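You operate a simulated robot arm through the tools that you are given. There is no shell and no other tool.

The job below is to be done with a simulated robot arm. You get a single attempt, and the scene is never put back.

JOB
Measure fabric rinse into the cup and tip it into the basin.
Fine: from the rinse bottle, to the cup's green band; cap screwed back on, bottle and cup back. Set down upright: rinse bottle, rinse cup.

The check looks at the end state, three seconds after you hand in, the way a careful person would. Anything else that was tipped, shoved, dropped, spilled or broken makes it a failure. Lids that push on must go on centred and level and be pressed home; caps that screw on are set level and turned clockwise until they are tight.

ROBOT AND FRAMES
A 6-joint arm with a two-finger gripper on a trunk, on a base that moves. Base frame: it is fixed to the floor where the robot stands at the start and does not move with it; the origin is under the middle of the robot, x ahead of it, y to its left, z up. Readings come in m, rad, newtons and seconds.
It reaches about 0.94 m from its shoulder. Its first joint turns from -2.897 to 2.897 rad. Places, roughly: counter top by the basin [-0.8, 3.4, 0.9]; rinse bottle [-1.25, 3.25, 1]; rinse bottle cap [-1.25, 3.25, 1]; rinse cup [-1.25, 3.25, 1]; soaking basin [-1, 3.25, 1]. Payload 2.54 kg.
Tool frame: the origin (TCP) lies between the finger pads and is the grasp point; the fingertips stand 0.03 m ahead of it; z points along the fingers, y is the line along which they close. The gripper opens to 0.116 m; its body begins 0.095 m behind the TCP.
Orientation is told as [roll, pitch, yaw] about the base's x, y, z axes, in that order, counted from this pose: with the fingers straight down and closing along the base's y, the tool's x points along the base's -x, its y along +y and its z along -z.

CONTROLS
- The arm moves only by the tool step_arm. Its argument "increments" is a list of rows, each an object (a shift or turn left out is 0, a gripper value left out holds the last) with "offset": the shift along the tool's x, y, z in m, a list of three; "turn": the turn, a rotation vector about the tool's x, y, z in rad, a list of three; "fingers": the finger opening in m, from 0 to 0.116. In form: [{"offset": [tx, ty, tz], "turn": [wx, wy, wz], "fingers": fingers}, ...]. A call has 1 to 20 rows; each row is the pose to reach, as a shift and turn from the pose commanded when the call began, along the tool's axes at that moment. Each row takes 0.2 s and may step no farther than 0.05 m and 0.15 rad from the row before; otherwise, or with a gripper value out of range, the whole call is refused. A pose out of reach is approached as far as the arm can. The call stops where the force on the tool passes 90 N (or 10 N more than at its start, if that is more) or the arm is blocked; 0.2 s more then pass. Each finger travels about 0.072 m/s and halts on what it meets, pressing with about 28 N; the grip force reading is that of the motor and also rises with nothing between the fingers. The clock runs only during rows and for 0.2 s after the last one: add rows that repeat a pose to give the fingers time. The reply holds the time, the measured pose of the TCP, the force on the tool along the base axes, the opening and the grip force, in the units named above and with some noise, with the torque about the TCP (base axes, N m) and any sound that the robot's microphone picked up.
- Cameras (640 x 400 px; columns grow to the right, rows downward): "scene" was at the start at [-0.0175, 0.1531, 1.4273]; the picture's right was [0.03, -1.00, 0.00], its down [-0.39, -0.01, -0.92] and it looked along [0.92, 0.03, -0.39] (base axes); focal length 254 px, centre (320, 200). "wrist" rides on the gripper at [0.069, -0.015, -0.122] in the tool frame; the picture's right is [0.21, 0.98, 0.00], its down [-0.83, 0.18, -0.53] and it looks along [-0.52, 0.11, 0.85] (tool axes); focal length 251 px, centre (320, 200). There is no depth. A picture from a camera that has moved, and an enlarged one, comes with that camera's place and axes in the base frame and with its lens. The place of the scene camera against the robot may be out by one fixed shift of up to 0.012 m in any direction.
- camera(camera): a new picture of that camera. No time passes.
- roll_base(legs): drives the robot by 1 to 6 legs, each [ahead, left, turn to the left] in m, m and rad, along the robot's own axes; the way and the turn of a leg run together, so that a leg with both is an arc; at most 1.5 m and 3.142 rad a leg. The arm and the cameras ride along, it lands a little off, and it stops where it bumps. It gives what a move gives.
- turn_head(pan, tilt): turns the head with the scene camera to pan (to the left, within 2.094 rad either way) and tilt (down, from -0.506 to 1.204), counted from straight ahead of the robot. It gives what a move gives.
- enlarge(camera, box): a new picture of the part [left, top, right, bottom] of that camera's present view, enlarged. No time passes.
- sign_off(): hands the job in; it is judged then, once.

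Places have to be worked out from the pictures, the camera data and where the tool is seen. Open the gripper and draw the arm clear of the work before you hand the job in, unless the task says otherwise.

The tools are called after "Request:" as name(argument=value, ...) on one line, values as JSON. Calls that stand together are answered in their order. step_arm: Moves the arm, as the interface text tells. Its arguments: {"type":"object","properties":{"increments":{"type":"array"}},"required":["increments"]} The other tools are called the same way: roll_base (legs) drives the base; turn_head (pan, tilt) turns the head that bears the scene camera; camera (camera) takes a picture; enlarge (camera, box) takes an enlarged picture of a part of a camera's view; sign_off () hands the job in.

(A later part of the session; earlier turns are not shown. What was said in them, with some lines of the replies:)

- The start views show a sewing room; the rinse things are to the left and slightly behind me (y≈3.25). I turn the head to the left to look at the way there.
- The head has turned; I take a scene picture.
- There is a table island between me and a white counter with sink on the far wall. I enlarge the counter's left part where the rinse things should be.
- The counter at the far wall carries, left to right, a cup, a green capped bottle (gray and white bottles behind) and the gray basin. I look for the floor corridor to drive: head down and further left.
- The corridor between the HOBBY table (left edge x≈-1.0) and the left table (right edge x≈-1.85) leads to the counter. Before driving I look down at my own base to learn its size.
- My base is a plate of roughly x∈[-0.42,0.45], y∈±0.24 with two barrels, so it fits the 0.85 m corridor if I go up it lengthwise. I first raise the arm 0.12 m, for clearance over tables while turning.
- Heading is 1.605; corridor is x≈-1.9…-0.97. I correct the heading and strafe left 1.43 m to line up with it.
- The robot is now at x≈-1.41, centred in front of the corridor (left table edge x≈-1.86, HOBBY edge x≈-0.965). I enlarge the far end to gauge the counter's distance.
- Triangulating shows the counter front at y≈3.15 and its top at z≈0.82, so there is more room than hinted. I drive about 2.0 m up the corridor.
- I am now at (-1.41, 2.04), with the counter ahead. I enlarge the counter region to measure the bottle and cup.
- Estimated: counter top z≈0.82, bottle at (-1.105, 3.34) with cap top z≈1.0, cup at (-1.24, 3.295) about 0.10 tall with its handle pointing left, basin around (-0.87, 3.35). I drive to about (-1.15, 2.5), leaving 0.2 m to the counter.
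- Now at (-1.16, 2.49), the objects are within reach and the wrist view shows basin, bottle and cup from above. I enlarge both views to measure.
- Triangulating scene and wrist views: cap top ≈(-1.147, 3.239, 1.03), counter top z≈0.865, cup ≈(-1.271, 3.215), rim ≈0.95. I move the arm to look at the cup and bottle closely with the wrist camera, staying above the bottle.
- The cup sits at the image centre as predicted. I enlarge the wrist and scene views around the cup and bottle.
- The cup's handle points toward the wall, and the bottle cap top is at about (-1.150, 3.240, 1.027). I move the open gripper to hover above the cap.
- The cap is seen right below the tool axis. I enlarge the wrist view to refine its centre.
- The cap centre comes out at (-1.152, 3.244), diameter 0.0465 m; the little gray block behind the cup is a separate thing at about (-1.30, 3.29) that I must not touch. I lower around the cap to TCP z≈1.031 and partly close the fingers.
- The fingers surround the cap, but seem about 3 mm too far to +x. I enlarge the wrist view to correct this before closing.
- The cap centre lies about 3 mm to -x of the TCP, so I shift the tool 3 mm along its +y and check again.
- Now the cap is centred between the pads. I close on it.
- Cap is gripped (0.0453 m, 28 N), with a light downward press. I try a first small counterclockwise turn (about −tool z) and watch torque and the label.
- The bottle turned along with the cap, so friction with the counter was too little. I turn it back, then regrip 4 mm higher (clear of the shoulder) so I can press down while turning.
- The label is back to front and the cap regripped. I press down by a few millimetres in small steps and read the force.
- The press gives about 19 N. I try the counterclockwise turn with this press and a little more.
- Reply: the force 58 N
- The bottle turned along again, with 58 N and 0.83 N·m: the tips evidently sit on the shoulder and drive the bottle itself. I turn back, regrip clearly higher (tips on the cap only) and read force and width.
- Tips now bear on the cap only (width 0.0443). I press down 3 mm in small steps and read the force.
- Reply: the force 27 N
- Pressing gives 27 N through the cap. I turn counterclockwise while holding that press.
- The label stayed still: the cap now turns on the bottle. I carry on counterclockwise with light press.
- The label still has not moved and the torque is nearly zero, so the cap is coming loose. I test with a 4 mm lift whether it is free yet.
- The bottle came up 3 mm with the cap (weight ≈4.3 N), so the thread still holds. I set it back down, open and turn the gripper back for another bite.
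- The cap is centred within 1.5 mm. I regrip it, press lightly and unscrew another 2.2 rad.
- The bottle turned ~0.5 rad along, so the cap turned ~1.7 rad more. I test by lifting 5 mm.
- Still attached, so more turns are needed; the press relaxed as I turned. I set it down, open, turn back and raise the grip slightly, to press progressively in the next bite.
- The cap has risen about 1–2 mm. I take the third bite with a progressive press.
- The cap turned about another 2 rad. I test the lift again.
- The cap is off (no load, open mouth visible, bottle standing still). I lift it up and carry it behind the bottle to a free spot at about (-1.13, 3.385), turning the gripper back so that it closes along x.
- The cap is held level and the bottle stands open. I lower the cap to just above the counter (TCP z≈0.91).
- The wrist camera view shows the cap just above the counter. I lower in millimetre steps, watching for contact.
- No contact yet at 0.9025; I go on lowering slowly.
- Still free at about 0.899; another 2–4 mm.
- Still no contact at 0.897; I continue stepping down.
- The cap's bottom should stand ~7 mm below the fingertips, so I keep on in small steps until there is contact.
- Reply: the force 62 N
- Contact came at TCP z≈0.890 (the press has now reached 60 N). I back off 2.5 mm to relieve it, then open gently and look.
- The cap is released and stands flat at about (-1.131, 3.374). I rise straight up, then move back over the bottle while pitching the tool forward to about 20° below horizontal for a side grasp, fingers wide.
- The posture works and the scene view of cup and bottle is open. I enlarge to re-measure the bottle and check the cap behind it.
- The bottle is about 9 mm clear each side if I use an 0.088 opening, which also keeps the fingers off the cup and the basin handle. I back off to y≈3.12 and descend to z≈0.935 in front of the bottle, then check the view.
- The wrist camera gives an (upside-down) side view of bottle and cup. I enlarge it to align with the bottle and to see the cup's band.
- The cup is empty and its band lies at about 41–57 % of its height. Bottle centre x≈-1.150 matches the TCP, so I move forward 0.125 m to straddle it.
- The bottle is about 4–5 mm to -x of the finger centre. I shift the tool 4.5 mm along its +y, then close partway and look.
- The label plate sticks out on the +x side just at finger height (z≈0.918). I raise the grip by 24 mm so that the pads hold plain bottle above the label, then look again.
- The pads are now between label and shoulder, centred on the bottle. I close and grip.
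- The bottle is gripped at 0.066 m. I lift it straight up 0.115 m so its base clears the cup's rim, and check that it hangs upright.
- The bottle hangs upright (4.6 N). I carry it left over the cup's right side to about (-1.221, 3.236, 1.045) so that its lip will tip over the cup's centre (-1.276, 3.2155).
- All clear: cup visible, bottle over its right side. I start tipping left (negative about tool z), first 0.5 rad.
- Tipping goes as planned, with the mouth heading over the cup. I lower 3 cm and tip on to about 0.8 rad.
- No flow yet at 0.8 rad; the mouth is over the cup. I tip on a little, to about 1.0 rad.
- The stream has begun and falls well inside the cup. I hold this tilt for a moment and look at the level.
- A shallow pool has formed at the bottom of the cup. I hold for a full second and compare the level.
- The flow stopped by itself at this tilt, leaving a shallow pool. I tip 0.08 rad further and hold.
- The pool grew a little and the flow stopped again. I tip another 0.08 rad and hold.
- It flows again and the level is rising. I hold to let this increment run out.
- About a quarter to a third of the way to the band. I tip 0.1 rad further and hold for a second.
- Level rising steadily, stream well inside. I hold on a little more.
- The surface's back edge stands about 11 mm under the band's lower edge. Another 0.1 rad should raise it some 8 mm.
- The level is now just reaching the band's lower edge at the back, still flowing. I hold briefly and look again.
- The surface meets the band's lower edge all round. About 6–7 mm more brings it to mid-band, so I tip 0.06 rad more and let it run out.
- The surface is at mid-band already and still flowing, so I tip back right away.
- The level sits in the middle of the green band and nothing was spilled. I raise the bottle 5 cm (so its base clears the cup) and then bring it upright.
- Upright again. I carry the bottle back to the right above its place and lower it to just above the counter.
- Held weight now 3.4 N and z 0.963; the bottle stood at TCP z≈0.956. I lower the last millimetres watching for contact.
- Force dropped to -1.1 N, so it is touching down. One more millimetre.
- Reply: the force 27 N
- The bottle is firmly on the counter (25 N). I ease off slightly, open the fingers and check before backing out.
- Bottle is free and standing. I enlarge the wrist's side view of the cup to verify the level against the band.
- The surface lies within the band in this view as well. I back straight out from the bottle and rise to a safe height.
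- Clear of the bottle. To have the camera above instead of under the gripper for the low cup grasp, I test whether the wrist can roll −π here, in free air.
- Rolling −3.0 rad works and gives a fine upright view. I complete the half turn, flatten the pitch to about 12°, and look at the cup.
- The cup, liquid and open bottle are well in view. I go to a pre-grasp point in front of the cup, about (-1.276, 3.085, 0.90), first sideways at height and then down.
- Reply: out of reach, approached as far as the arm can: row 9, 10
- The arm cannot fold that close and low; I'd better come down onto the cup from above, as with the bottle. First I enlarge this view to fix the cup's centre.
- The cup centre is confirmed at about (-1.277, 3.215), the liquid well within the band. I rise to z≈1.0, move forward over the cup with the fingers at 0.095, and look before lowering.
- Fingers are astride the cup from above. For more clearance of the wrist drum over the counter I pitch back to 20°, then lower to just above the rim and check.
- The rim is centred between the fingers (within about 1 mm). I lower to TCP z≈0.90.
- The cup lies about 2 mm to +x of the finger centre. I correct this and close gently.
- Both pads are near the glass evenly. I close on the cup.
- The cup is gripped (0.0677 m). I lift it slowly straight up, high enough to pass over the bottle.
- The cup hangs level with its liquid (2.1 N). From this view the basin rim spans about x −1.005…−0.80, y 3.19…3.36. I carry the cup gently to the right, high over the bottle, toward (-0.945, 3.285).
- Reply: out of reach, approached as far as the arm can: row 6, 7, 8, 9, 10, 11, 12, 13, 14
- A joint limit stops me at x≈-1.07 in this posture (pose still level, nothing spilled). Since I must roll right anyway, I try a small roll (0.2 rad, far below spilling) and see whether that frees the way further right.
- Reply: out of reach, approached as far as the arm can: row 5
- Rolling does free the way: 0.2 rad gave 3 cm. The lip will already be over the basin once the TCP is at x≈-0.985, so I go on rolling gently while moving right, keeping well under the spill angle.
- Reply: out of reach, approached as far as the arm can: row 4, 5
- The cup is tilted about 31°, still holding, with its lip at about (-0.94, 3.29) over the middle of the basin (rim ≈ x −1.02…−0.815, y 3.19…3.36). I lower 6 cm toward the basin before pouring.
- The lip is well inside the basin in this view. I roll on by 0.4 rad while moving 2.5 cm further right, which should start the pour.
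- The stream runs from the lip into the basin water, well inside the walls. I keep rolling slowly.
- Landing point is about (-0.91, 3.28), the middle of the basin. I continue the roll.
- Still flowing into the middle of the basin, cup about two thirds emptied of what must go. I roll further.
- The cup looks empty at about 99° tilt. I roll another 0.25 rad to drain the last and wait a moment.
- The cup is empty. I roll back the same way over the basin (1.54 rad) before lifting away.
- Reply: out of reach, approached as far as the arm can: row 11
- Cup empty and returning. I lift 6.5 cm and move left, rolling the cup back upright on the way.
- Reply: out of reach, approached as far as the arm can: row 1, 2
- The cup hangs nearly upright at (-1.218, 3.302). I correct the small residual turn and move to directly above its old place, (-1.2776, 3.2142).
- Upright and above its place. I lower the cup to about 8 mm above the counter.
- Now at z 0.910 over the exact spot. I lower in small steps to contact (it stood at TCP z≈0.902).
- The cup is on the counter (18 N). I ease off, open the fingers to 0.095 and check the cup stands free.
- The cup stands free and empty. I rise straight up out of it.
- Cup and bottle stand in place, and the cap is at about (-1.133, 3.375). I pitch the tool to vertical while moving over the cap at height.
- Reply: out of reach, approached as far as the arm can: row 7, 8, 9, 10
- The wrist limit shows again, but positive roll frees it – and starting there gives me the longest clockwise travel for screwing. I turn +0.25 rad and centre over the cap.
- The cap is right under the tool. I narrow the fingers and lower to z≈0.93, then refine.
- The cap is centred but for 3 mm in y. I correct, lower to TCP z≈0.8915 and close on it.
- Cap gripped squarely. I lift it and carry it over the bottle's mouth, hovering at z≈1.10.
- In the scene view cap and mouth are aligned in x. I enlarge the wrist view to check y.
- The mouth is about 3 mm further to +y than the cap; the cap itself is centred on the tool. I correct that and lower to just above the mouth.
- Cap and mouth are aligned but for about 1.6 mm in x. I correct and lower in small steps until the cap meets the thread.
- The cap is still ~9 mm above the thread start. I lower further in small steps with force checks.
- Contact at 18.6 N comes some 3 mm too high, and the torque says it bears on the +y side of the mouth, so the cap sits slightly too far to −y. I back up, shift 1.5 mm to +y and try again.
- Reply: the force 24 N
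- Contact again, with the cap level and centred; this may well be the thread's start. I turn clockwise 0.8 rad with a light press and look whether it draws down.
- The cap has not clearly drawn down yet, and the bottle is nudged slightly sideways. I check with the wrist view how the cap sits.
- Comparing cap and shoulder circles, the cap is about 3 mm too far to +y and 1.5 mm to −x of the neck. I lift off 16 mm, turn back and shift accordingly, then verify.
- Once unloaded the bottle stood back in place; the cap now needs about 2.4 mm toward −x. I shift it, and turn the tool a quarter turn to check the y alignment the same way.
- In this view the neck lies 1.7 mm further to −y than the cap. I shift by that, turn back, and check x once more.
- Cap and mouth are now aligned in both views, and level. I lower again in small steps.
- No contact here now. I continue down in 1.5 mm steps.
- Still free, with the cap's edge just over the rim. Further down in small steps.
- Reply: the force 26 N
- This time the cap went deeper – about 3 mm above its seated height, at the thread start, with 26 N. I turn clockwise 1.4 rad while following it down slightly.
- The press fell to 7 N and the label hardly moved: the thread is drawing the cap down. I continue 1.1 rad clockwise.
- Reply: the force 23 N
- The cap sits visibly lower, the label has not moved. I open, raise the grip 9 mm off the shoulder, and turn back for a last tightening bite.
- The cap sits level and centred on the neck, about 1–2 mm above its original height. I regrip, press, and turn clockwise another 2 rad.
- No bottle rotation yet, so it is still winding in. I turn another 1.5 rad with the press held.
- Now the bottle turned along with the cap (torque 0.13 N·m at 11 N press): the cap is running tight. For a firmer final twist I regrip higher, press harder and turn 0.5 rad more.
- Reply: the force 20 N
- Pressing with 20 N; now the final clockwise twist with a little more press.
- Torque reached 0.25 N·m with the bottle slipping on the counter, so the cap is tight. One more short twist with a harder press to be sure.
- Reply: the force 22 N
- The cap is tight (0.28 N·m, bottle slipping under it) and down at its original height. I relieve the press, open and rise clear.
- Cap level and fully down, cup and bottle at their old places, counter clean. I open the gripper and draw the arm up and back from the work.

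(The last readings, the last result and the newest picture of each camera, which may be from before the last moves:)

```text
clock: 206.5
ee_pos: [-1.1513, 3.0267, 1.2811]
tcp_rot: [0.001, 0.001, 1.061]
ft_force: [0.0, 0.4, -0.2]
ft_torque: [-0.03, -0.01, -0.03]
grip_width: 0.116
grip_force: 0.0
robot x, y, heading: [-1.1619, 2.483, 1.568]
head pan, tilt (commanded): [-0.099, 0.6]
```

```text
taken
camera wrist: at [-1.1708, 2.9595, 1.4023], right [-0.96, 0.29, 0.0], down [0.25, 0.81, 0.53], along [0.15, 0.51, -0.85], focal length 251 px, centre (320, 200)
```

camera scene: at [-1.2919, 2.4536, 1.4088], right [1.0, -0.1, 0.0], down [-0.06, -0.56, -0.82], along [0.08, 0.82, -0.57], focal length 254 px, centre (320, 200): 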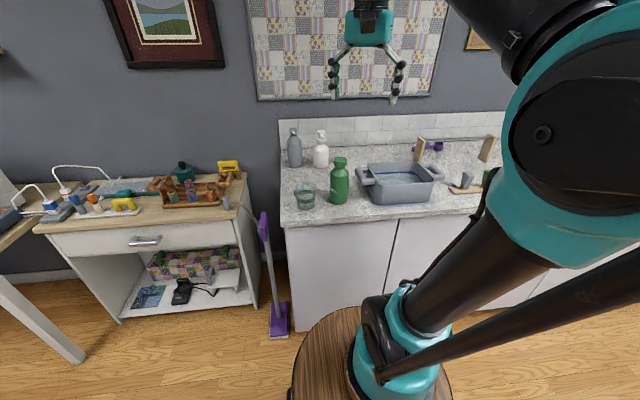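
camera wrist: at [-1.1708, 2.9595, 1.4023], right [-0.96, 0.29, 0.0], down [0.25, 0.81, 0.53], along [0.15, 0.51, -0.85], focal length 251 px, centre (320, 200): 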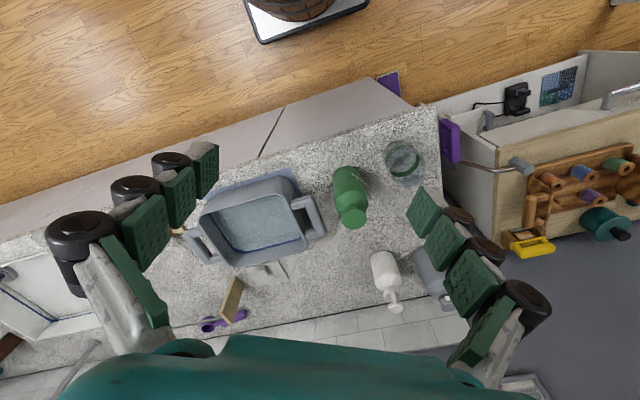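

Final check of the whole counter for spills and positions before handing in.

Request:
enlarge(camera="scene", box=[275, 115, 455, 225])

Request:
enlarge(camera="wrist", box=[180, 120, 460, 290])

Request:
enlarge(camera="scene", box=[285, 170, 333, 218])

```text
3.56 times, centred on (365, 170) of scene
camera zoom: at [-1.2919, 2.4536, 1.4088], right [1.0, -0.1, 0.0], down [-0.06, -0.56, -0.82], along [0.08, 0.82, -0.57], focal length 901 px, centre (160, 307)
```

zoom: 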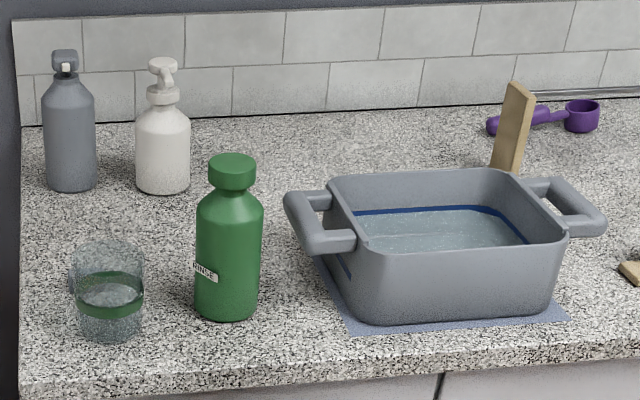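

```text
2.29 times, centred on (320, 205) of wrist
camera zoom: at [-1.1708, 2.9595, 1.4023], right [-0.96, 0.29, 0.0], down [0.25, 0.81, 0.53], along [0.15, 0.51, -0.85], focal length 575 px, centre (320, 189)
```

zoom: 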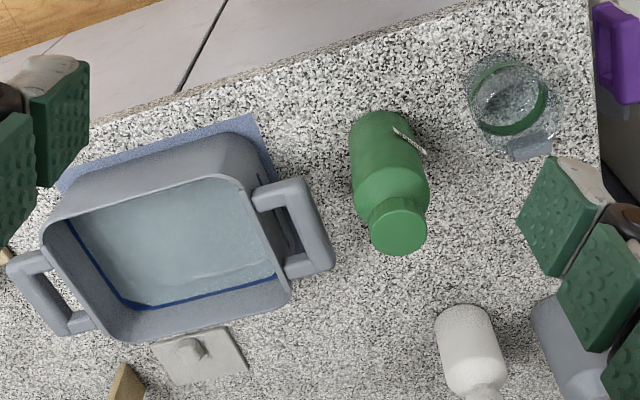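

```text
8.33 times, centred on (309, 194) of scene
camera zoom: at [-1.2919, 2.4536, 1.4088], right [1.0, -0.1, 0.0], down [-0.06, -0.56, -0.82], along [0.08, 0.82, -0.57], focal length 2113 px, centre (412, 250)
```

zoom: 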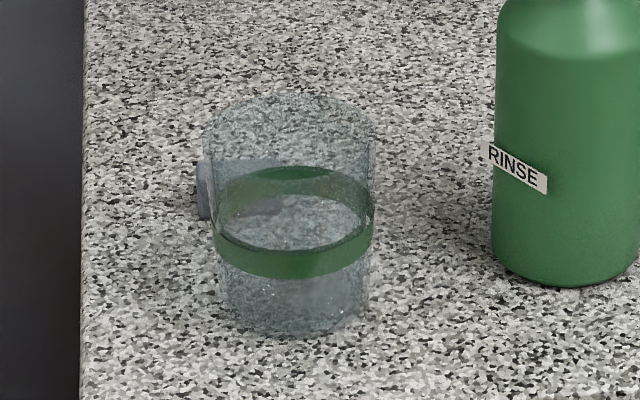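

The cup is empty and upright at its place, and the bottle is capped tight and upright. The basin holds the rinse, the counter shows no spill, and the arm is clear with the gripper open. I hand in.

Request:
sign_off()

```text
The job is handed in.
```

I measured the rinse to the middle of the cup's green band, tipped it into the basin, and handed the job in. I haven't been told the result of the check.

- **Rinse:** It poured into the middle of the basin. In the final pictures the cup was empty, and I saw no spill on the counter.
- **Cap:** It is screwed on level and at its original height. I turned it clockwise until the bottle slipped on the counter under it (about 0.28 N·m).
- **Bottle and cup:** Both stand upright, within a few millimetres of where they started. The bottle's label now faces left of where it faced before, because the bottle turned while I worked the cap.
- **Other items:** The small gray block, the two pump bottles and the basin don't appear to have moved. The gripper is open and the arm is drawn back from the counter.
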